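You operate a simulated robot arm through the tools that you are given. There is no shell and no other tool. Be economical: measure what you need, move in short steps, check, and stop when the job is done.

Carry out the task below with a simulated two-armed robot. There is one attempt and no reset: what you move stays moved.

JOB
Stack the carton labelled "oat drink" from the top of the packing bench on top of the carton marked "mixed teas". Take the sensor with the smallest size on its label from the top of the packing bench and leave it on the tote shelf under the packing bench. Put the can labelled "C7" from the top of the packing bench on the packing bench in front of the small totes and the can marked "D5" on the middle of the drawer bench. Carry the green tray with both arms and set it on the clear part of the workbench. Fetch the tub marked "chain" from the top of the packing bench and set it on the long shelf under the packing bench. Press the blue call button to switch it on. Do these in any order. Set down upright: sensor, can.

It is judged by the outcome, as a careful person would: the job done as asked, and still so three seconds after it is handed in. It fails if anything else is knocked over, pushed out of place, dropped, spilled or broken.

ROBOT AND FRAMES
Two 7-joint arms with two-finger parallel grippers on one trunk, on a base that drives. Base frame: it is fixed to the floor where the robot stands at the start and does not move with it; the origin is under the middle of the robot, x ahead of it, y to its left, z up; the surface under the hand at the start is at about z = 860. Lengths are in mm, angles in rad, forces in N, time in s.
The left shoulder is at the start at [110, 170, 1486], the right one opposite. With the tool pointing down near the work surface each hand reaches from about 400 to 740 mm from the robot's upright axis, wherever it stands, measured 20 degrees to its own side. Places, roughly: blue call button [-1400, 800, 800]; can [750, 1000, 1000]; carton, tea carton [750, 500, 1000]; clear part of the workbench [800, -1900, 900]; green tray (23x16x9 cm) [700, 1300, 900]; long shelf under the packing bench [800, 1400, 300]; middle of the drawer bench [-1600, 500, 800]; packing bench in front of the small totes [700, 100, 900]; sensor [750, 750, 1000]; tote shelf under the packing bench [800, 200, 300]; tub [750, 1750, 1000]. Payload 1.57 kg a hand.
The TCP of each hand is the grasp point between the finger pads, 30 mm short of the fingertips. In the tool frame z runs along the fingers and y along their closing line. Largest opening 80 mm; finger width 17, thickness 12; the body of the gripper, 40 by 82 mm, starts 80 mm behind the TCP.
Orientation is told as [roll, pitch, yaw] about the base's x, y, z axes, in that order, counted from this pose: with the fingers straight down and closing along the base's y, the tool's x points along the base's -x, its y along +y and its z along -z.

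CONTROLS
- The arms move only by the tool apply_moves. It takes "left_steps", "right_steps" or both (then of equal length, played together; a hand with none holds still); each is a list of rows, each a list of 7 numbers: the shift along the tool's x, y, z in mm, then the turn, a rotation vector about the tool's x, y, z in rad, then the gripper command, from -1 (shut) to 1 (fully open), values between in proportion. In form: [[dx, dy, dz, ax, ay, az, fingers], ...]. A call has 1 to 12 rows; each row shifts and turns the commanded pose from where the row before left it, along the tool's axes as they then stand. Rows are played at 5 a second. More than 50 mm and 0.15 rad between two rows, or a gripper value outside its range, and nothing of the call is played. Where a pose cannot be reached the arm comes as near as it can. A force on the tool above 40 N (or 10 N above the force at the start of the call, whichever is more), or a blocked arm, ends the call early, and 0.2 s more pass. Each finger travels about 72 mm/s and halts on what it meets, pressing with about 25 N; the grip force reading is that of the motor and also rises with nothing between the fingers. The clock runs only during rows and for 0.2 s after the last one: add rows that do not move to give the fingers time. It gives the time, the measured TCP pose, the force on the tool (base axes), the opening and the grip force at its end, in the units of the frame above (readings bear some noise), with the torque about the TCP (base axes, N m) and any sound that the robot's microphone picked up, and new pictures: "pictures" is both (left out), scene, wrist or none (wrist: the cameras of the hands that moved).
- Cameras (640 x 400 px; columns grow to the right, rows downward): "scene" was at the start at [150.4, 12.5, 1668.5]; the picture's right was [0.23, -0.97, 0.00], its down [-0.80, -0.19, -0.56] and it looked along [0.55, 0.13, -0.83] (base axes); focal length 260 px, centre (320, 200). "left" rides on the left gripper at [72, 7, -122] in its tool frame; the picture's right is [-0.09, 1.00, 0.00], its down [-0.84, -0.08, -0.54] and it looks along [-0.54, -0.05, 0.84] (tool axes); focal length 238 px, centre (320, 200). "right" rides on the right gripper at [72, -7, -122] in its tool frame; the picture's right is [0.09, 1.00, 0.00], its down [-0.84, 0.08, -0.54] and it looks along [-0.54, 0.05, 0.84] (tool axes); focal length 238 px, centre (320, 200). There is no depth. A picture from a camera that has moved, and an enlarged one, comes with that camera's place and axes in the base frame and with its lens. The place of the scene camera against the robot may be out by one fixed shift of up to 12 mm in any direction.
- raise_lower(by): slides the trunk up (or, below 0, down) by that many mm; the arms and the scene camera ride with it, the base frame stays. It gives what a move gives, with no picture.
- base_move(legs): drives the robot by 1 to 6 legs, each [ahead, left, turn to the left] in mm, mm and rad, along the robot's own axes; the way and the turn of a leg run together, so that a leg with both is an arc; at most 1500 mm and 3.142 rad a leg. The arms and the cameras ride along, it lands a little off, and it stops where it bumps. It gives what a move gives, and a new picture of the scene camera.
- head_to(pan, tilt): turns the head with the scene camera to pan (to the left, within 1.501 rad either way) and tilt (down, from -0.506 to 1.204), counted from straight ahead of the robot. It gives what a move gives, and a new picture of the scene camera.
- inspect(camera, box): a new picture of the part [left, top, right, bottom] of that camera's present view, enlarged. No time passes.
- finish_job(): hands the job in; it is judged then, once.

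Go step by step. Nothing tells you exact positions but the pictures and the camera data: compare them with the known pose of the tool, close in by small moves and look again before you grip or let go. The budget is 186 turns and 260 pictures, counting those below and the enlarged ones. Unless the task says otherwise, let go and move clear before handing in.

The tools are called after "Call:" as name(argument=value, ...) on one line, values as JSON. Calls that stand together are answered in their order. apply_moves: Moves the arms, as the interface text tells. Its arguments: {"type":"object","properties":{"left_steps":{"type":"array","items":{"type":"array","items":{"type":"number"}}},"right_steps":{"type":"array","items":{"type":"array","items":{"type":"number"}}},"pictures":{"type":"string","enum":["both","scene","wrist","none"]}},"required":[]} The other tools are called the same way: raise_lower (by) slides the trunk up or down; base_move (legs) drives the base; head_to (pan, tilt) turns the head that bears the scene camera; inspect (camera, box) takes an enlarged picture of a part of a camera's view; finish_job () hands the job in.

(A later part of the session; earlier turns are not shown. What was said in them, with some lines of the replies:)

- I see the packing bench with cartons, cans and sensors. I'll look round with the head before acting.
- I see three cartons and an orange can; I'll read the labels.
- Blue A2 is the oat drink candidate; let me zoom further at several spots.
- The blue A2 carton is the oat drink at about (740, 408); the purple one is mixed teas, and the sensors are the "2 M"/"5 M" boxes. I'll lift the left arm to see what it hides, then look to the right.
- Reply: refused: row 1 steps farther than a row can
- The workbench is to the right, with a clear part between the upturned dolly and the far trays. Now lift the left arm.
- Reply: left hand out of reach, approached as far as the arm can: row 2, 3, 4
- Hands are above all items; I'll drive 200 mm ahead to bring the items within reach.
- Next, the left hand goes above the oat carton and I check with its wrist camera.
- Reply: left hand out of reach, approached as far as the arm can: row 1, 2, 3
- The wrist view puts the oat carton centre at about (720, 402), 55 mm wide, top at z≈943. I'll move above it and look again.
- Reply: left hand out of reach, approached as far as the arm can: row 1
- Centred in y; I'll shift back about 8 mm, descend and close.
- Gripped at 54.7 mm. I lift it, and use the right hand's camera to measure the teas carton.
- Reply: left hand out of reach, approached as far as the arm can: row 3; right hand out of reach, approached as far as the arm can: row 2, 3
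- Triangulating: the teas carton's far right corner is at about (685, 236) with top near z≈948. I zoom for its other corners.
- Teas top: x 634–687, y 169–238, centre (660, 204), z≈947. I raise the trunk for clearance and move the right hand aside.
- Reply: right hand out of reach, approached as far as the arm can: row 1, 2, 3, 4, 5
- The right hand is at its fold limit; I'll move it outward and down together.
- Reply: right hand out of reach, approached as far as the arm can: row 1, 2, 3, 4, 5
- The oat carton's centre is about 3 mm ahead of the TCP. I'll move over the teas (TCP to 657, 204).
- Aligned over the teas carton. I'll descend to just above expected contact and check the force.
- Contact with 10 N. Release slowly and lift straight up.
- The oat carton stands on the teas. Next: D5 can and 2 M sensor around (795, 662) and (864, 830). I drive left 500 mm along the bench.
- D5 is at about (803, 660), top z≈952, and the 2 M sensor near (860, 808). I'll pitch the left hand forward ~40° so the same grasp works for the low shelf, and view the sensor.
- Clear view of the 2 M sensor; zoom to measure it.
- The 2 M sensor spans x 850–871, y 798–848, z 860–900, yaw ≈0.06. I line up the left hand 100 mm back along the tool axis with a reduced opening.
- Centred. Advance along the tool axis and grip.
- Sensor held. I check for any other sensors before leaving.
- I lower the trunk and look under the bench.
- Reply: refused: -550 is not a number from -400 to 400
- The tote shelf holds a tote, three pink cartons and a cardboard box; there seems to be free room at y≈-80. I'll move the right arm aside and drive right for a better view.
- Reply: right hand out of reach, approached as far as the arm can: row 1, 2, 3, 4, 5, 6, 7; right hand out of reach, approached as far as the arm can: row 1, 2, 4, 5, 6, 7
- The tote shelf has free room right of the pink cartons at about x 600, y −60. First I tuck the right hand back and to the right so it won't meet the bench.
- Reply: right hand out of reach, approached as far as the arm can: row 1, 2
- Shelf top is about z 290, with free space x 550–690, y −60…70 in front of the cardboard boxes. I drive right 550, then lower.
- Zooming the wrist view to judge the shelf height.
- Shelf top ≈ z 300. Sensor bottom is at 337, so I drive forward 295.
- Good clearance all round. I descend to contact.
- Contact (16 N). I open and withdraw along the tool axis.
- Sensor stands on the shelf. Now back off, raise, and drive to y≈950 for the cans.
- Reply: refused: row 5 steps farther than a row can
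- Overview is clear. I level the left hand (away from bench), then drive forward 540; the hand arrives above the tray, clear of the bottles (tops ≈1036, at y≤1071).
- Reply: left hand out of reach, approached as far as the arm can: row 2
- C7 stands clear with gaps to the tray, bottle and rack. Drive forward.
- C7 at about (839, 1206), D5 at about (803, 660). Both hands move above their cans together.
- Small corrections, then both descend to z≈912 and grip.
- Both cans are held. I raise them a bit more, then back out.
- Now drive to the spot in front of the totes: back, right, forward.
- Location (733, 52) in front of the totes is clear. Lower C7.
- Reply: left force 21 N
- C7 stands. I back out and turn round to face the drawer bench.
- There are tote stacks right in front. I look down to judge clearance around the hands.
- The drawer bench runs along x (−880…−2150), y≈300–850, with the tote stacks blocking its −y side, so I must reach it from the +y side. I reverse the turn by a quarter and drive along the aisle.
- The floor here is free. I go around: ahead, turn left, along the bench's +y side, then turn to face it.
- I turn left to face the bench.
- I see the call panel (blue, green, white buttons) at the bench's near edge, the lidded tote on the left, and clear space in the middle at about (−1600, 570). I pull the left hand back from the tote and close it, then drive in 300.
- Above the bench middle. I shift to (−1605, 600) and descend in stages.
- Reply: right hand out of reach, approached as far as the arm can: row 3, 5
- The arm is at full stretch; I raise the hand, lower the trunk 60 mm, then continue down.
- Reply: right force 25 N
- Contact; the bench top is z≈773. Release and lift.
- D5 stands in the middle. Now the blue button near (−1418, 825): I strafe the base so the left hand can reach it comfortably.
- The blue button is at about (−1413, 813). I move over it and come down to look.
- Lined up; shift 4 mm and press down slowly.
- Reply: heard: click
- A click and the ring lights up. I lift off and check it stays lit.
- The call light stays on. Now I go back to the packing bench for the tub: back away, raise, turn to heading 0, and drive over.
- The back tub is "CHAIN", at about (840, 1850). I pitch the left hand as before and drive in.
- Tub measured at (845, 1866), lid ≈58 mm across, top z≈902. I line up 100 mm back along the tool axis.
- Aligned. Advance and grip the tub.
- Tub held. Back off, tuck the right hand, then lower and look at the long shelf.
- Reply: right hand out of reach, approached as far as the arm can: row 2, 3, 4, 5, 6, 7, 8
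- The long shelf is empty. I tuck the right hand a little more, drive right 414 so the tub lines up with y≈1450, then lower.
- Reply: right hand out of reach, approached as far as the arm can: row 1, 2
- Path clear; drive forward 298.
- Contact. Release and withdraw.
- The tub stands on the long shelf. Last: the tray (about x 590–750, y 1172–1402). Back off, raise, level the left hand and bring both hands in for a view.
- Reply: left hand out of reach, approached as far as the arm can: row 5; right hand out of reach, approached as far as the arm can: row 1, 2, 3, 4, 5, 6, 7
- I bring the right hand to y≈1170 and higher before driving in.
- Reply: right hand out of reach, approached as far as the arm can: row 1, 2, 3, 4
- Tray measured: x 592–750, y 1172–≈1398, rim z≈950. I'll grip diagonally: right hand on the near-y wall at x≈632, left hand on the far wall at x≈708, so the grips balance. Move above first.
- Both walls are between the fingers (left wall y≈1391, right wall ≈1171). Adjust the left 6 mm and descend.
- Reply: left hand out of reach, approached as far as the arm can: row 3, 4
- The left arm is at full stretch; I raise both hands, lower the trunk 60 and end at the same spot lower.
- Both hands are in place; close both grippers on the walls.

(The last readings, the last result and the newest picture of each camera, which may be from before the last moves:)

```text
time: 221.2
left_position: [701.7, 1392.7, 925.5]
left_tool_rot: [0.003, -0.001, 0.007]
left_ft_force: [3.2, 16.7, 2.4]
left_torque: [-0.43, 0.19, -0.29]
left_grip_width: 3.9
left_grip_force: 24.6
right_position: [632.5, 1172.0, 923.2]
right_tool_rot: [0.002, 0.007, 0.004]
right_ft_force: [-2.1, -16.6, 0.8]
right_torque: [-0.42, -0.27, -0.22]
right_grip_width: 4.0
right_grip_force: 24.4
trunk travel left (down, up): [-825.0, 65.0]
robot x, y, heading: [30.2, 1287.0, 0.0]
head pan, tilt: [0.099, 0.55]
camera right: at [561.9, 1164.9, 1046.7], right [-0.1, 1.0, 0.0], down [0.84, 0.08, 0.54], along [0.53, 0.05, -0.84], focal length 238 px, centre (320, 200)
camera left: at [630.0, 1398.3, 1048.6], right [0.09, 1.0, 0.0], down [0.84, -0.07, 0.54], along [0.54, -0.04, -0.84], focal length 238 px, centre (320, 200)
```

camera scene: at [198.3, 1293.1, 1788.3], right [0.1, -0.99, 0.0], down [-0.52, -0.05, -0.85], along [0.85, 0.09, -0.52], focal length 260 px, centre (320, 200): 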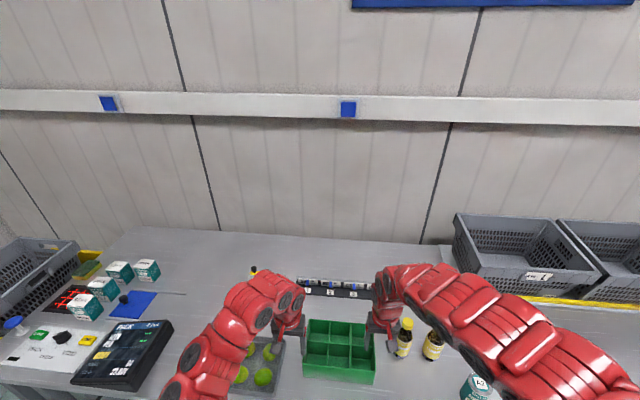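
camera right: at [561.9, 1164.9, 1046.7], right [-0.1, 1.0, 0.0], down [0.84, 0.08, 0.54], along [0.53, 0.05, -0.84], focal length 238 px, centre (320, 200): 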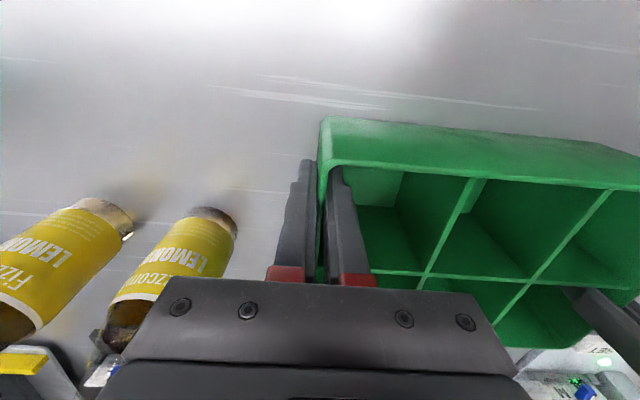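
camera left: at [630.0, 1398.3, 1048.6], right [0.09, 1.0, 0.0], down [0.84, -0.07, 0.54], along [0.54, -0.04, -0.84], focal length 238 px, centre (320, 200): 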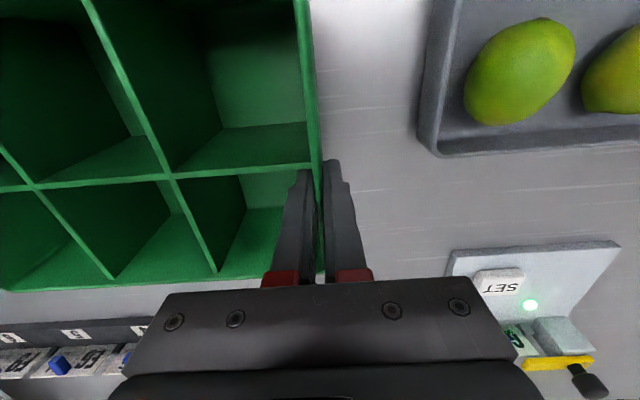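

Both grips are firm (4 mm wall). I ease the inward squeeze slightly, then lift with the trunk so both hands rise together.

Call:
apply_moves(left_steps=[[0, 1.5, 0, 0, 0, 0, -1], [0, 0, 0, 0, 0, 0, -1]], right_steps=[[0, -1.5, 0, 0, 0, 0, -1], [0, 0, 0, 0, 0, 0, -1]], pictures="none")

Call:
raise_lower(by=60)

Call:
head_to(pan=0, tilt=0.75)

Call:
inspect(camera="right", box=[0, 0, 640, 399])

```text
time: 221.8
left_position: [702.4, 1392.6, 926.9]
left_tool_rot: [0.001, -0.001, 0.004]
left_ft_force: [0.3, 9.5, 2.9]
left_torque: [-0.22, -0.61, -0.2]
left_grip_width: 3.8
left_grip_force: 24.5
right_position: [631.0, 1172.9, 923.5]
right_tool_rot: [0.005, 0.008, 0.004]
right_ft_force: [-0.7, -9.2, -0.2]
right_torque: [-0.55, 0.53, -0.15]
right_grip_width: 3.7
right_grip_force: 24.6
trunk travel left (down, up): [-825.0, 65.0]
robot x, y, heading: [28.3, 1288.8, -0.0]
head pan, tilt: [0.099, 0.55]
```

```text
time: 222.8
left_position: [702.3, 1392.4, 985.9]
left_tool_rot: [0.002, -0.002, 0.006]
left_ft_force: [0.5, 5.5, 2.0]
left_torque: [-0.29, -0.14, -0.19]
left_grip_width: 4.0
left_grip_force: 24.5
right_position: [633.4, 1170.9, 982.9]
right_tool_rot: [0.004, 0.007, 0.004]
right_ft_force: [-0.8, -4.9, -6.3]
right_torque: [-0.61, 0.49, -0.19]
right_grip_width: 3.7
right_grip_force: 24.4
trunk travel left (down, up): [-885.0, 5.0]
robot x, y, heading: [33.3, 1287.0, 0.004]
head pan, tilt: [0.099, 0.55]
```

```text
time: 223.5
left_position: [704.1, 1392.3, 987.1]
left_tool_rot: [0.003, -0.002, 0.005]
left_ft_force: [0.3, 2.6, 2.8]
left_torque: [-0.36, 0.07, -0.17]
left_grip_width: 3.8
left_grip_force: 24.9
right_position: [632.0, 1170.8, 982.2]
right_tool_rot: [0.002, 0.008, 0.004]
right_ft_force: [-0.2, -3.9, -6.5]
right_torque: [-0.66, 0.27, -0.14]
right_grip_width: 3.8
right_grip_force: 24.3
trunk travel left (down, up): [-885.0, 5.0]
robot x, y, heading: [33.9, 1285.0, 0.003]
head pan, tilt: [0.0, 0.75]
camera scene: at [193.9, 1284.1, 1770.7], right [0.0, -1.0, 0.0], down [-0.68, 0.0, -0.73], along [0.73, 0.0, -0.68], focal length 260 px, centre (320, 200)
```

scene: 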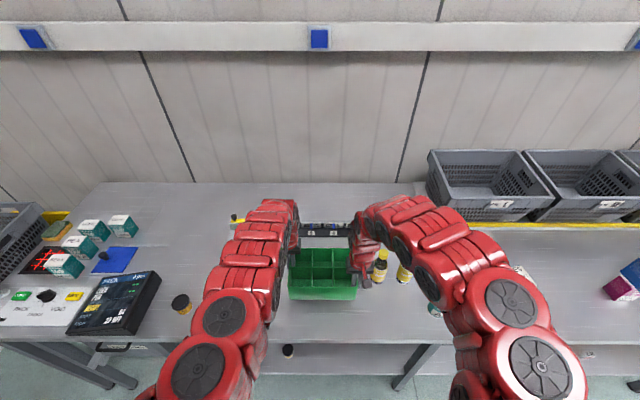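

```text
1.00 times, centred on (320, 200) of right (not enlarged: the box is as wide or as high as the picture)
camera zoom: at [562.6, 1164.2, 1106.5], right [-0.1, 1.0, 0.0], down [0.84, 0.08, 0.54], along [0.53, 0.06, -0.84], focal length 238 px, centre (320, 200)
```

zoom: 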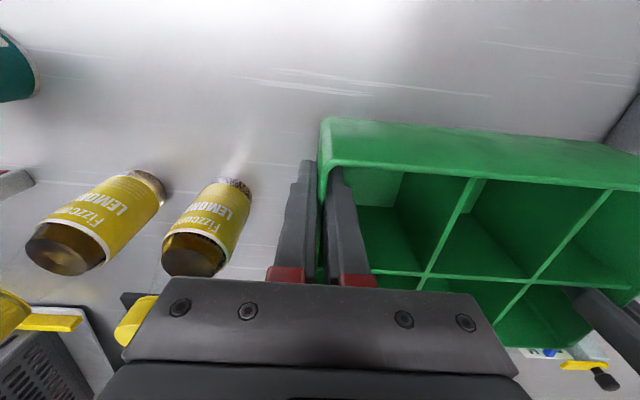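

Tray is up 60 mm and level. Back out, then strafe right towards the workbench.

Call:
base_move(legs=[[-400, 0, 0], [0, -1500, 0]])

Call:
inspect(camera="right", box=[0, 0, 640, 399])

```text
time: 232.9
left_position: [294.7, -107.7, 986.5]
left_tool_rot: [0.002, -0.001, -0.013]
left_ft_force: [-2.9, -6.2, 0.9]
left_torque: [-0.24, 0.09, -0.15]
left_grip_width: 3.9
left_grip_force: 24.4
right_position: [222.1, -328.4, 982.7]
right_tool_rot: [0.004, 0.007, -0.012]
right_ft_force: [3.1, 6.2, -5.0]
right_torque: [-0.53, 0.14, -0.13]
right_grip_width: 3.7
right_grip_force: 24.4
trunk travel left (down, up): [-885.0, 5.0]
robot x, y, heading: [-380.6, -203.7, -0.01]
head pan, tilt: [0.0, 0.75]
camera scene: at [-215.5, -208.4, 1770.7], right [-0.01, -1.0, 0.0], down [-0.68, 0.01, -0.73], along [0.73, -0.01, -0.68], focal length 260 px, centre (320, 200)
```

scene: 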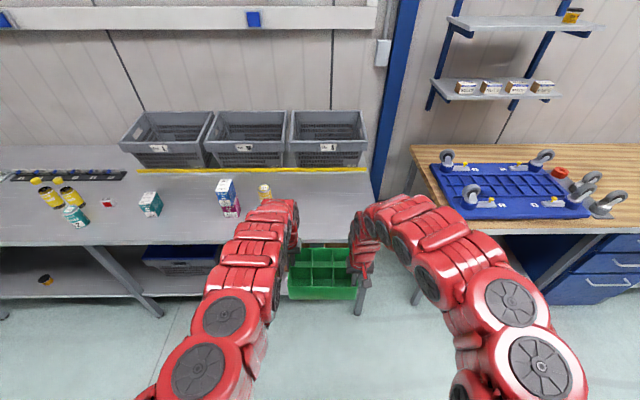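

```text
1.00 times, centred on (320, 200) of right (not enlarged: the box is as wide or as high as the picture)
camera zoom: at [151.1, -334.6, 1106.6], right [-0.08, 1.0, 0.0], down [0.84, 0.07, 0.54], along [0.53, 0.05, -0.84], focal length 238 px, centre (320, 200)
```

zoom: 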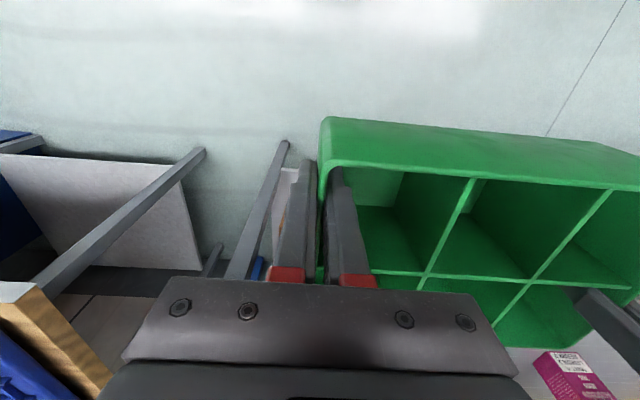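

The tray rides steadily. Continue right 1500.

Call:
base_move(legs=[[0, -1500, 0.012]])

Call:
head_to(pan=0, tilt=0.6)

```text
time: 240.3
left_position: [281.7, -1587.3, 985.2]
left_tool_rot: [0.001, -0.002, -0.004]
left_ft_force: [-1.8, -0.5, 1.6]
left_torque: [-0.08, 0.17, -0.12]
left_grip_width: 3.6
left_grip_force: 24.7
right_position: [209.2, -1808.0, 982.7]
right_tool_rot: [0.004, 0.007, -0.005]
right_ft_force: [1.2, 0.2, -4.3]
right_torque: [-0.4, 0.09, -0.13]
right_grip_width: 3.8
right_grip_force: 25.1
trunk travel left (down, up): [-885.0, 5.0]
robot x, y, heading: [-393.2, -1685.1, -0.007]
head pan, tilt: [0.0, 0.75]
camera scene: at [-228.9, -1690.1, 1770.7], right [-0.01, -1.0, 0.0], down [-0.68, 0.0, -0.73], along [0.73, 0.0, -0.68], focal length 260 px, centre (320, 200)
```

scene: 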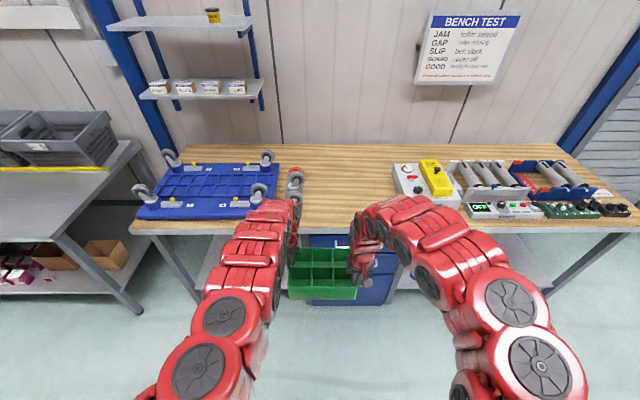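

```text
time: 241.0
left_position: [281.0, -1586.3, 986.8]
left_tool_rot: [0.0, -0.001, -0.007]
left_ft_force: [-0.8, -0.3, 0.9]
left_torque: [-0.13, 0.2, -0.11]
left_grip_width: 3.7
left_grip_force: 24.4
right_position: [207.2, -1806.7, 983.6]
right_tool_rot: [0.003, 0.006, -0.006]
right_ft_force: [0.7, 0.3, -5.4]
right_torque: [-0.46, 0.05, -0.12]
right_grip_width: 3.8
right_grip_force: 24.5
trunk travel left (down, up): [-885.0, 5.0]
robot x, y, heading: [-396.1, -1689.0, -0.006]
head pan, tilt: [0.0, 0.6]
camera scene: at [-223.4, -1690.7, 1783.5], right [-0.01, -1.0, 0.0], down [-0.57, 0.0, -0.82], along [0.82, 0.0, -0.57], focal length 260 px, centre (320, 200)
```

scene: 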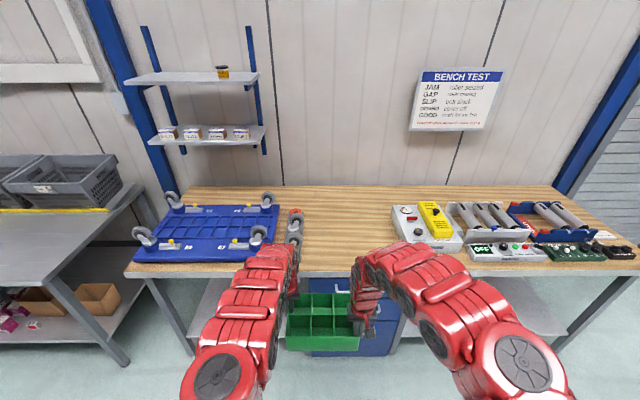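

The clear part spans y≈−1600…−2070 between the casters and the test box. I raise the tray another 40 mm, centre on y≈−1835, and look.

Call:
apply_moves(left_steps=[[0, 0, -10, 0, 0, 0, -1], [0, 0, -10, 0, 0, 0, -1], [0, 0, -10, 0, 0, 0, -1], [0, 0, -10, 0, 0, 0, -1], [0, 0, 0, 0, 0, 0, -1]], right_steps=[[0, 0, -10, 0, 0, 0, -1], [0, 0, -10, 0, 0, 0, -1], [0, 0, -10, 0, 0, 0, -1], [0, 0, -10, 0, 0, 0, -1], [0, 0, 0, 0, 0, 0, -1]], pictures="none")

Call:
base_move(legs=[[0, -138, 0.006]])

Call:
inspect(camera="left", box=[0, 0, 640, 399])

```text
time: 242.2
left_position: [281.3, -1587.2, 1025.7]
left_tool_rot: [0.001, -0.001, -0.004]
left_ft_force: [3.9, 4.5, -10.5]
left_torque: [0.9, -0.62, 0.2]
left_grip_width: 3.9
left_grip_force: 25.0
right_position: [211.7, -1807.7, 1020.2]
right_tool_rot: [0.004, 0.006, -0.005]
right_ft_force: [-2.7, -2.9, 7.1]
right_torque: [0.9, 0.09, 0.26]
right_grip_width: 3.8
right_grip_force: 24.9
trunk travel left (down, up): [-885.0, 5.0]
robot x, y, heading: [-394.6, -1686.7, -0.004]
head pan, tilt: [0.0, 0.6]
```

```text
time: 243.5
left_position: [279.5, -1719.3, 1025.6]
left_tool_rot: [0.001, -0.001, 0.002]
left_ft_force: [3.7, 9.7, -10.5]
left_torque: [0.97, -0.07, 0.2]
left_grip_width: 3.9
left_grip_force: 25.1
right_position: [211.3, -1940.4, 1020.2]
right_tool_rot: [0.001, 0.006, 0.002]
right_ft_force: [-4.0, -9.0, 7.0]
right_torque: [0.89, -0.43, 0.19]
right_grip_width: 4.2
right_grip_force: 25.0
trunk travel left (down, up): [-885.0, 5.0]
robot x, y, heading: [-395.7, -1823.9, 0.001]
head pan, tilt: [0.0, 0.6]
camera scene: at [-223.7, -1824.6, 1783.5], right [0.0, -1.0, 0.0], down [-0.57, 0.0, -0.82], along [0.82, 0.0, -0.57], focal length 260 px, centre (320, 200)
```

scene: 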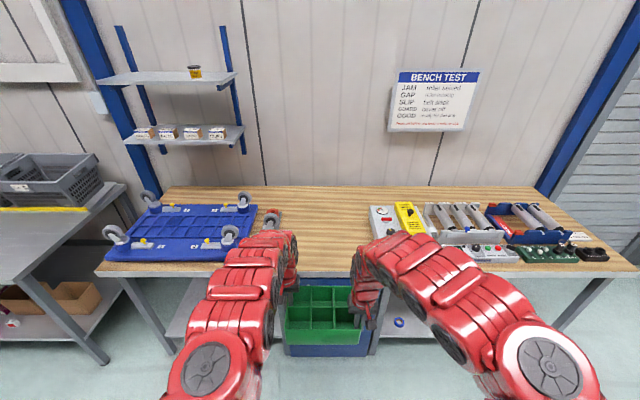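

```text
1.00 times, centred on (320, 200) of left (not enlarged: the box is as wide or as high as the picture)
camera zoom: at [207.5, -1712.6, 1148.2], right [0.09, 1.0, 0.0], down [0.84, -0.08, 0.54], along [0.54, -0.05, -0.84], focal length 238 px, centre (320, 200)
```

zoom: 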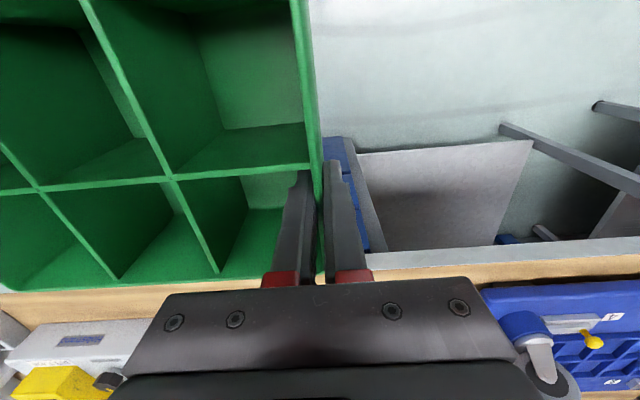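

Clear on both sides. I relieve the 2 mm left/right height mismatch and drive forward 490.

Call:
apply_moves(left_steps=[[0, 0, 1.5, 0, 0, 0, -1], [0, 0, 0, 0, 0, 0, -1]], right_steps=[[0, 0, -1, 0, 0, 0, -1], [0, 0, 0, 0, 0, 0, -1]], pictures="none")

Call:
base_move(legs=[[490, 0, 0]])

Call:
inspect(camera="right", box=[0, 0, 640, 399])

Call:
inspect(camera="left", box=[0, 0, 640, 399])

```text
time: 244.1
left_position: [278.3, -1719.0, 1024.8]
left_tool_rot: [0.002, -0.003, 0.002]
left_ft_force: [3.3, -0.3, 0.1]
left_torque: [-0.09, 0.52, 0.29]
left_grip_width: 3.7
left_grip_force: 24.4
right_position: [211.9, -1941.8, 1021.3]
right_tool_rot: [0.002, 0.008, 0.003]
right_ft_force: [-3.1, -0.3, -3.6]
right_torque: [-0.22, -0.41, 0.32]
right_grip_width: 3.6
right_grip_force: 25.4
trunk travel left (down, up): [-885.0, 5.0]
robot x, y, heading: [-392.0, -1822.5, 0.001]
head pan, tilt: [0.0, 0.6]
```

```text
time: 247.1
left_position: [774.8, -1716.8, 1024.7]
left_tool_rot: [0.003, -0.003, 0.005]
left_ft_force: [3.9, 1.0, 0.4]
left_torque: [-0.17, 0.07, 0.36]
left_grip_width: 3.7
left_grip_force: 24.5
right_position: [706.6, -1939.4, 1023.0]
right_tool_rot: [0.004, 0.009, 0.006]
right_ft_force: [-3.1, -1.3, -3.5]
right_torque: [-0.3, 0.14, 0.37]
right_grip_width: 3.6
right_grip_force: 24.6
trunk travel left (down, up): [-885.0, 5.0]
robot x, y, heading: [105.6, -1821.7, -0.0]
head pan, tilt: [0.0, 0.6]
camera scene: at [270.8, -1825.5, 1783.7], right [0.0, -1.0, 0.0], down [-0.56, 0.0, -0.83], along [0.83, 0.0, -0.56], focal length 260 px, centre (320, 200)
```

scene: 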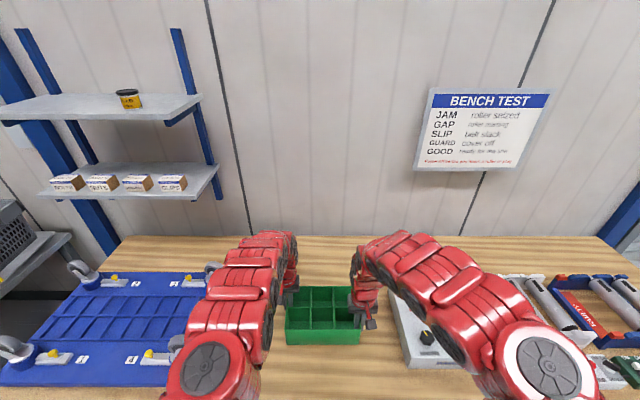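

```text
1.00 times, centred on (320, 200) of right (not enlarged: the box is as wide or as high as the picture)
camera zoom: at [637.2, -1945.5, 1145.5], right [-0.1, 1.0, 0.0], down [0.84, 0.08, 0.54], along [0.53, 0.05, -0.84], focal length 238 px, centre (320, 200)
```

zoom: 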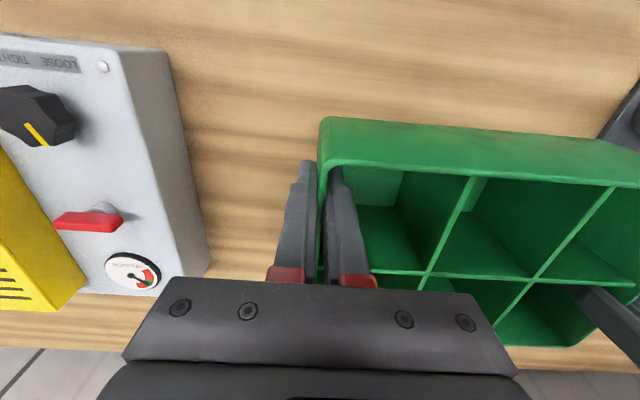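

```text
1.00 times, centred on (320, 200) of left (not enlarged: the box is as wide or as high as the picture)
camera zoom: at [701.9, -1710.7, 1147.3], right [0.09, 1.0, 0.0], down [0.84, -0.07, 0.54], along [0.54, -0.05, -0.84], focal length 238 px, centre (320, 200)
```

zoom: 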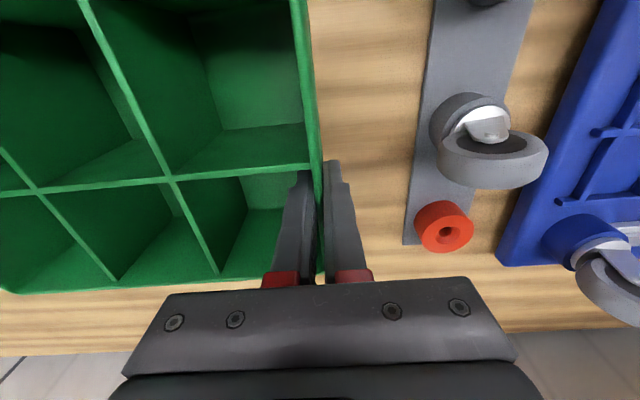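

The spot is clear with ~80 mm either side. I lower with the trunk so both hands descend together.

Call:
raise_lower(by=-45)

Call:
inspect(camera="right", box=[100, 100, 500, 350])

Call:
inspect(camera="scene", box=[250, 260, 420, 370])

```text
time: 247.9
left_position: [775.2, -1715.7, 980.1]
left_tool_rot: [0.002, -0.002, 0.005]
left_ft_force: [2.0, 0.1, 0.1]
left_torque: [-0.01, 0.16, 0.34]
left_grip_width: 3.9
left_grip_force: 24.7
right_position: [707.8, -1938.7, 976.3]
right_tool_rot: [0.004, 0.009, 0.005]
right_ft_force: [-3.6, -0.2, -2.0]
right_torque: [-0.18, -0.1, 0.31]
right_grip_width: 3.6
right_grip_force: 25.1
trunk travel left (down, up): [-840.0, 50.0]
robot x, y, heading: [102.1, -1824.3, 0.006]
head pan, tilt: [0.0, 0.6]
```

```text
1.60 times, centred on (300, 225) of right
camera zoom: at [637.6, -1945.5, 1100.3], right [-0.1, 1.0, 0.0], down [0.84, 0.08, 0.53], along [0.53, 0.05, -0.84], focal length 381 px, centre (352, 160)
```

zoom: 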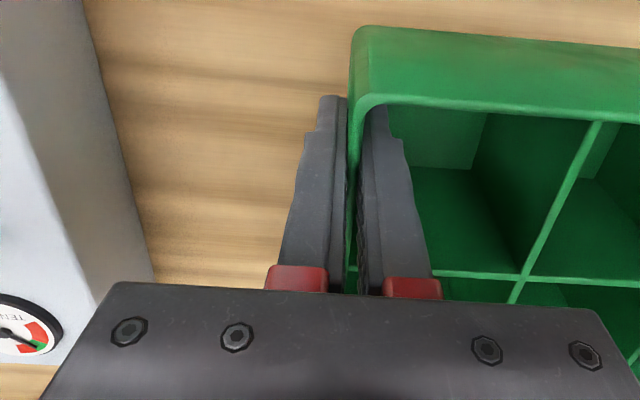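

```text
3.64 times, centred on (335, 315) of scene
camera zoom: at [271.5, -1825.5, 1738.6], right [0.0, -1.0, 0.0], down [-0.57, 0.0, -0.82], along [0.82, 0.0, -0.57], focal length 945 px, centre (266, -218)
```

zoom: 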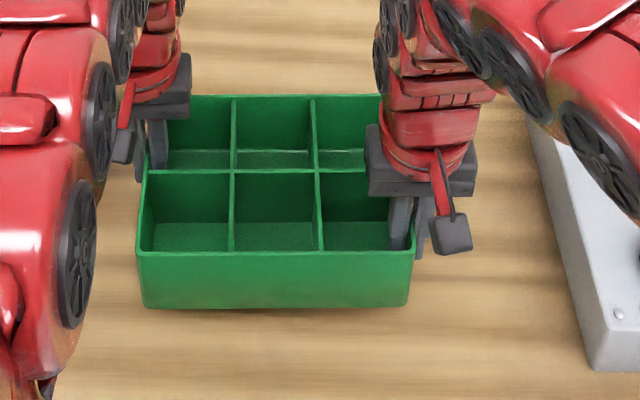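

Call:
raise_lower(by=-12)

Call:
raise_lower(by=-8)

```text
time: 248.5
left_position: [774.7, -1715.9, 968.3]
left_tool_rot: [0.0, -0.001, 0.004]
left_ft_force: [2.4, -1.0, -0.2]
left_torque: [-0.02, -0.08, 0.29]
left_grip_width: 3.5
left_grip_force: 24.5
right_position: [708.5, -1938.1, 964.4]
right_tool_rot: [0.003, 0.008, 0.006]
right_ft_force: [-3.0, 0.7, -2.9]
right_torque: [-0.18, 0.19, 0.35]
right_grip_width: 3.9
right_grip_force: 24.4
trunk travel left (down, up): [-828.0, 62.0]
robot x, y, heading: [106.0, -1821.9, 0.004]
head pan, tilt: [0.0, 0.6]
```

```text
time: 249.1
left_position: [777.0, -1716.6, 959.9]
left_tool_rot: [0.001, -0.003, 0.005]
left_ft_force: [2.3, -0.5, -0.5]
left_torque: [-0.09, -0.17, 0.34]
left_grip_width: 3.7
left_grip_force: 25.1
right_position: [706.9, -1938.8, 957.9]
right_tool_rot: [0.005, 0.011, 0.006]
right_ft_force: [-3.3, 0.2, -2.2]
right_torque: [-0.23, 0.28, 0.37]
right_grip_width: 4.0
right_grip_force: 24.6
trunk travel left (down, up): [-820.0, 70.0]
robot x, y, heading: [103.2, -1822.0, -0.001]
head pan, tilt: [0.0, 0.6]
```

Call:
raise_lower(by=-6)

Call:
raise_lower(by=-5)

Call:
inspect(camera="scene", box=[250, 280, 420, 390])

```text
time: 249.7
left_position: [776.1, -1717.0, 953.9]
left_tool_rot: [0.001, -0.002, 0.005]
left_ft_force: [2.4, -0.5, -0.5]
left_torque: [-0.1, -0.11, 0.37]
left_grip_width: 3.7
left_grip_force: 25.0
right_position: [707.4, -1937.2, 950.8]
right_tool_rot: [0.003, 0.009, 0.005]
right_ft_force: [-4.0, 0.7, -2.9]
right_torque: [-0.2, 0.28, 0.33]
right_grip_width: 3.9
right_grip_force: 24.8
trunk travel left (down, up): [-814.0, 76.0]
robot x, y, heading: [100.5, -1820.3, 0.008]
head pan, tilt: [0.0, 0.6]
```

```text
time: 250.2
left_position: [776.5, -1717.6, 949.2]
left_tool_rot: [0.001, 0.0, 0.004]
left_ft_force: [3.2, 0.1, -0.1]
left_torque: [-0.09, -0.06, 0.36]
left_grip_width: 3.7
left_grip_force: 25.0
right_position: [708.6, -1938.5, 946.4]
right_tool_rot: [0.004, 0.009, 0.004]
right_ft_force: [-3.5, 0.4, -3.6]
right_torque: [-0.23, 0.17, 0.37]
right_grip_width: 3.6
right_grip_force: 25.0
trunk travel left (down, up): [-809.0, 81.0]
robot x, y, heading: [102.3, -1822.2, 0.004]
head pan, tilt: [0.0, 0.6]
```

```text
3.64 times, centred on (335, 335) of scene
camera zoom: at [272.5, -1825.6, 1707.5], right [0.0, -1.0, 0.0], down [-0.57, 0.0, -0.82], along [0.82, 0.0, -0.57], focal length 945 px, centre (266, -291)
```

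zoom: 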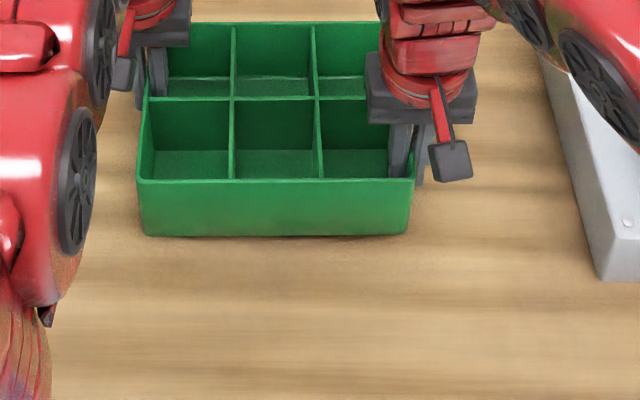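

Call:
apply_moves(left_steps=[[0, 0, 4, 0, 0, 0, -1], [0, 0, 4, 0, 0, 0, -1], [0, 0, 4, 0, 0, 0, -1], [0, 0, 0, 0, 0, 0, -1]], right_steps=[[0, 0, 4, 0, 0, 0, -1], [0, 0, 4, 0, 0, 0, -1], [0, 0, 4, 0, 0, 0, -1], [0, 0, 0, 0, 0, 0, -1]], pictures="none")

```text
time: 251.2
left_position: [774.6, -1716.3, 936.5]
left_tool_rot: [0.001, -0.002, 0.004]
left_ft_force: [1.6, 1.1, 0.5]
left_torque: [-0.22, 0.32, 0.25]
left_grip_width: 3.8
left_grip_force: 24.7
right_position: [707.0, -1938.6, 933.9]
right_tool_rot: [0.004, 0.01, 0.005]
right_ft_force: [-2.2, -1.3, -3.4]
right_torque: [-0.32, -0.15, 0.27]
right_grip_width: 3.9
right_grip_force: 24.0
trunk travel left (down, up): [-809.0, 81.0]
robot x, y, heading: [104.9, -1818.4, 0.001]
head pan, tilt: [0.0, 0.6]
```

Call:
apply_moves(left_steps=[[0, 0, 3, 0, 0, 0, -1], [0, 0, 3, 0, 0, 0, -1], [0, 0, 3, 0, 0, 0, -1], [0, 0, 0, 0, 0, 0, -1]], right_steps=[[0, 0, 3, 0, 0, 0, -1], [0, 0, 3, 0, 0, 0, -1], [0, 0, 3, 0, 0, 0, -1], [0, 0, 0, 0, 0, 0, -1]], pictures="none")

```text
time: 252.2
left_position: [774.7, -1716.7, 928.0]
left_tool_rot: [0.001, -0.001, 0.004]
left_ft_force: [2.0, -0.5, 0.3]
left_torque: [-0.1, -0.28, 0.29]
left_grip_width: 3.7
left_grip_force: 24.3
right_position: [707.0, -1937.3, 924.6]
right_tool_rot: [0.004, 0.01, 0.005]
right_ft_force: [-2.4, 0.5, -3.6]
right_torque: [-0.33, 0.44, 0.31]
right_grip_width: 4.1
right_grip_force: 24.2
trunk travel left (down, up): [-809.0, 81.0]
robot x, y, heading: [104.1, -1825.4, 0.003]
head pan, tilt: [0.0, 0.6]
```

Call:
apply_moves(left_steps=[[0, 0, 3, 0, 0, 0, -1], [0, 0, 3, 0, 0, 0, -1], [0, 0, 3, 0, 0, 0, -1], [0, 0, 0, 0, 0, 0, -1]], right_steps=[[0, 0, 3, 0, 0, 0, -1], [0, 0, 3, 0, 0, 0, -1], [0, 0, 3, 0, 0, 0, -1], [0, 0, 0, 0, 0, 0, -1]], pictures="scene")

```text
time: 253.2
left_position: [773.1, -1715.0, 922.9]
left_tool_rot: [0.002, -0.005, 0.005]
left_ft_force: [4.1, -1.2, 21.4]
left_torque: [-0.25, -0.01, 0.42]
left_grip_width: 3.8
left_grip_force: 25.1
right_position: [705.7, -1938.3, 919.8]
right_tool_rot: [0.005, 0.004, 0.006]
right_ft_force: [5.5, -0.9, 21.4]
right_torque: [-0.79, -0.07, 0.26]
right_grip_width: 4.2
right_grip_force: 24.9
trunk travel left (down, up): [-809.0, 81.0]
robot x, y, heading: [101.9, -1824.4, 0.004]
head pan, tilt: [0.0, 0.6]
camera scene: at [267.0, -1825.7, 1708.3], right [0.0, -1.0, 0.0], down [-0.56, 0.0, -0.83], along [0.83, 0.0, -0.56], focal length 260 px, centre (320, 200)
```

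scene: 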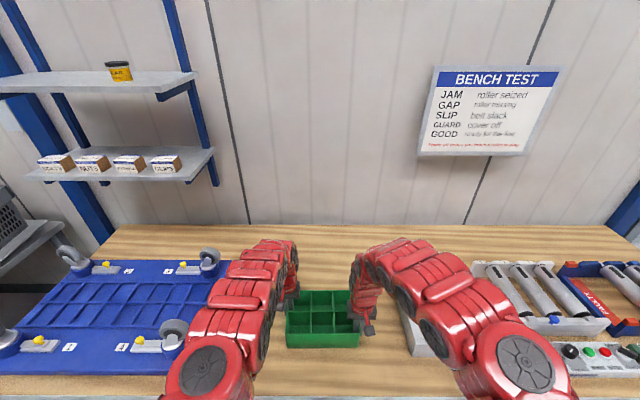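

Contact (21 N each). Raise 2 mm to relax, open both grippers partly and lift out.

Call:
apply_moves(left_steps=[[0, 0, -2, 0, 0, 0, -1], [0, 0, 0, 0, 0, 0, -0.5], [0, 0, 0, 0, 0, 0, 0], [0, 0, 0, 0, 0, 0, 0.4], [0, 0, 0, 0, 0, 0, 0.4], [0, 0, -20, 0, 0, 0, 0.4], [0, 0, -30, 0, 0, 0, 0.4], [0, 0, -35, 0, 0, 0, 0.4]], right_steps=[[0, 0, -2, 0, 0, 0, -1], [0, 0, 0, 0, 0, 0, -0.5], [0, 0, 0, 0, 0, 0, 0], [0, 0, 0, 0, 0, 0, 0.4], [0, 0, 0, 0, 0, 0, 0.4], [0, 0, -20, 0, 0, 0, 0.4], [0, 0, -30, 0, 0, 0, 0.4], [0, 0, -35, 0, 0, 0, 0.4]], pictures="wrist")

```text
time: 255.0
left_position: [773.5, -1715.7, 1007.7]
left_tool_rot: [0.002, -0.002, 0.005]
left_ft_force: [0.5, 0.3, 0.6]
left_torque: [-0.02, 0.03, 0.02]
left_grip_width: 56.1
left_grip_force: 0.0
right_position: [722.1, -1936.6, 997.4]
right_tool_rot: [0.003, 0.009, 0.006]
right_ft_force: [0.4, 0.4, 0.7]
right_torque: [0.0, 0.01, -0.01]
right_grip_width: 56.0
right_grip_force: 0.0
right hand out of reach, approached as far as the arm can: row 8
trunk travel left (down, up): [-809.0, 81.0]
robot x, y, heading: [103.4, -1822.0, 0.001]
head pan, tilt: [0.0, 0.6]
camera right: at [651.9, -1943.4, 1120.9], right [-0.1, 1.0, 0.0], down [0.84, 0.08, 0.53], along [0.53, 0.06, -0.84], focal length 238 px, centre (320, 200)
camera left: at [701.3, -1710.3, 1129.1], right [0.09, 1.0, 0.0], down [0.84, -0.07, 0.54], along [0.54, -0.05, -0.84], focal length 238 px, centre (320, 200)
```

right: 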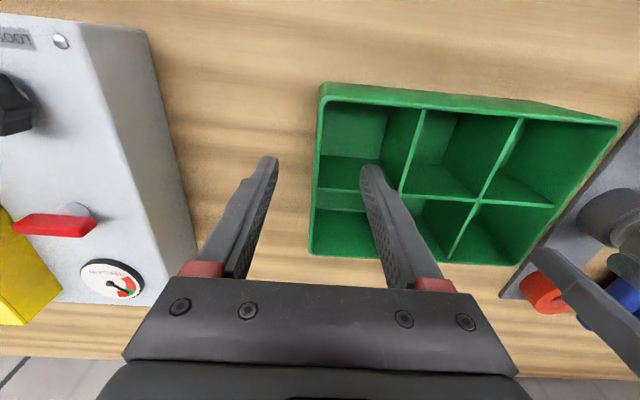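
left: 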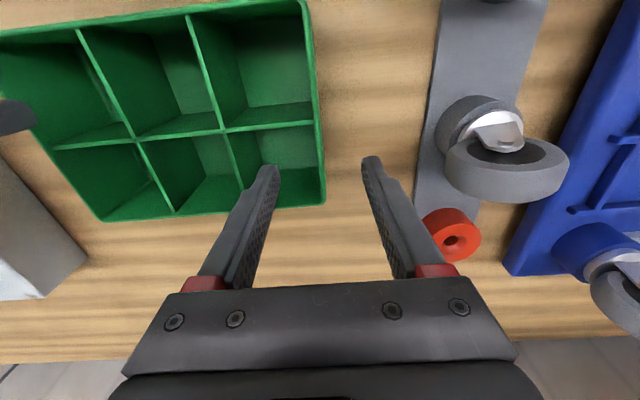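

The tray stands on the clear part. I raise clear, back off, and look over the results.

Call:
raise_lower(by=70)

Call:
base_move(legs=[[-450, 0, 0]])

Call:
head_to(pan=0.9, tilt=0.4)

```text
time: 256.1
left_position: [775.5, -1716.9, 1076.2]
left_tool_rot: [0.002, -0.001, 0.006]
left_ft_force: [-0.6, 0.9, 0.9]
left_torque: [0.02, 0.01, 0.01]
left_grip_width: 55.9
left_grip_force: 0.1
right_position: [721.9, -1938.3, 1066.2]
right_tool_rot: [0.003, 0.011, 0.003]
right_ft_force: [-0.8, 0.2, -0.2]
right_torque: [-0.01, -0.01, 0.04]
right_grip_width: 56.0
right_grip_force: 0.1
trunk travel left (down, up): [-879.0, 11.0]
robot x, y, heading: [100.2, -1821.1, 0.001]
head pan, tilt: [0.0, 0.6]
```

```text
time: 258.8
left_position: [329.0, -1717.3, 1077.0]
left_tool_rot: [0.001, 0.0, 0.008]
left_ft_force: [-0.1, 0.7, 0.6]
left_torque: [0.03, 0.01, -0.02]
left_grip_width: 56.0
left_grip_force: 0.1
right_position: [276.6, -1938.0, 1065.6]
right_tool_rot: [0.003, 0.01, 0.007]
right_ft_force: [0.9, -0.1, -1.1]
right_torque: [-0.04, 0.02, 0.03]
right_grip_width: 56.0
right_grip_force: 0.0
trunk travel left (down, up): [-879.0, 11.0]
robot x, y, heading: [-346.6, -1826.1, 0.009]
head pan, tilt: [0.0, 0.6]
camera scene: at [-173.9, -1827.4, 1777.4], right [0.01, -1.0, 0.0], down [-0.57, 0.0, -0.82], along [0.82, 0.0, -0.57], focal length 260 px, centre (320, 200)
```

scene: 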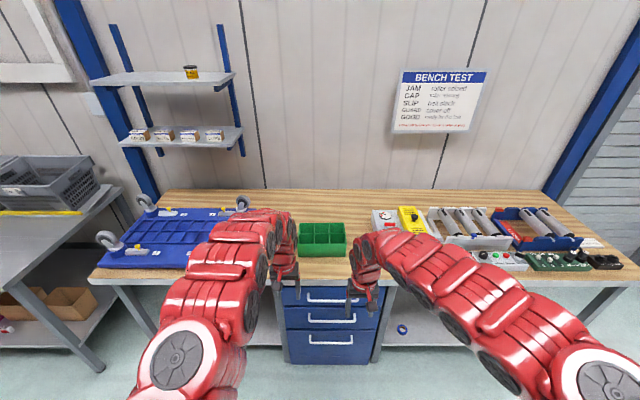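

```text
time: 260.0
left_position: [327.0, -1717.7, 1075.7]
left_tool_rot: [0.001, -0.003, 0.006]
left_ft_force: [-0.6, -0.1, -0.2]
left_torque: [-0.01, -0.01, 0.01]
left_grip_width: 56.0
left_grip_force: 0.1
right_position: [275.4, -1939.0, 1067.3]
right_tool_rot: [0.004, 0.01, 0.007]
right_ft_force: [0.5, 0.6, -1.6]
right_torque: [0.02, 0.01, -0.04]
right_grip_width: 55.7
right_grip_force: 0.0
trunk travel left (down, up): [-879.0, 11.0]
robot x, y, heading: [-340.6, -1824.2, 0.004]
head pan, tilt: [0.901, 0.4]
camera scene: at [-206.5, -1755.0, 1795.8], right [0.79, -0.62, 0.0], down [-0.24, -0.31, -0.92], along [0.57, 0.72, -0.39], focal length 260 px, centre (320, 200)
```

scene: 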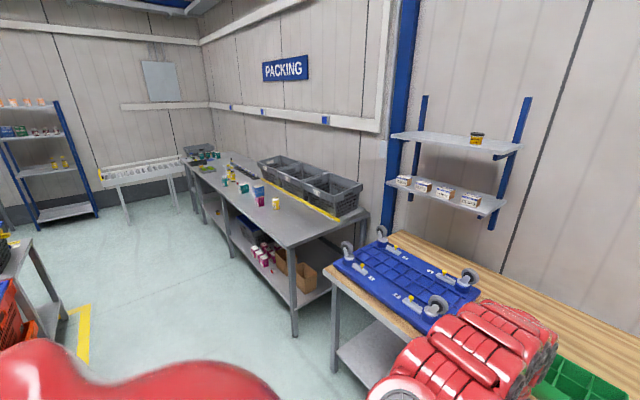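

Everything looks in place; a last close look at the packing bench.

Call:
inspect(camera="scene", box=[180, 140, 380, 310])

```text
2.35 times, centred on (280, 225) of scene
camera zoom: at [-206.5, -1755.0, 1795.8], right [0.79, -0.62, 0.0], down [-0.24, -0.31, -0.92], along [0.57, 0.72, -0.39], focal length 611 px, centre (414, 141)
```

zoom: 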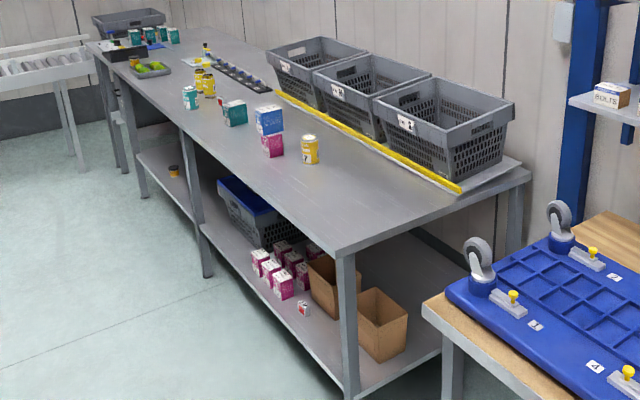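

The stack, C7, sensor, tub and tray are all standing where asked, with nothing else disturbed. I hand in.

Call:
finish_job()

```text
The job is handed in.
```

Every part of the job is done and handed in:

- **Oat drink carton:** stacked on the mixed teas carton.
- **Sensor:** of the two I found, "2 M" and "5 M", the 2 M one stands upright on the tote shelf.
- **Cans:** C7 stands on the packing bench in front of the small totes, and D5 stands in the middle of the drawer bench.
- **Green tray:** carried with both arms and set on the clear part of the workbench.
- **Chain tub:** on the long shelf under the packing bench.
- **Blue call button:** pressed. It clicked, and its light stayed on.
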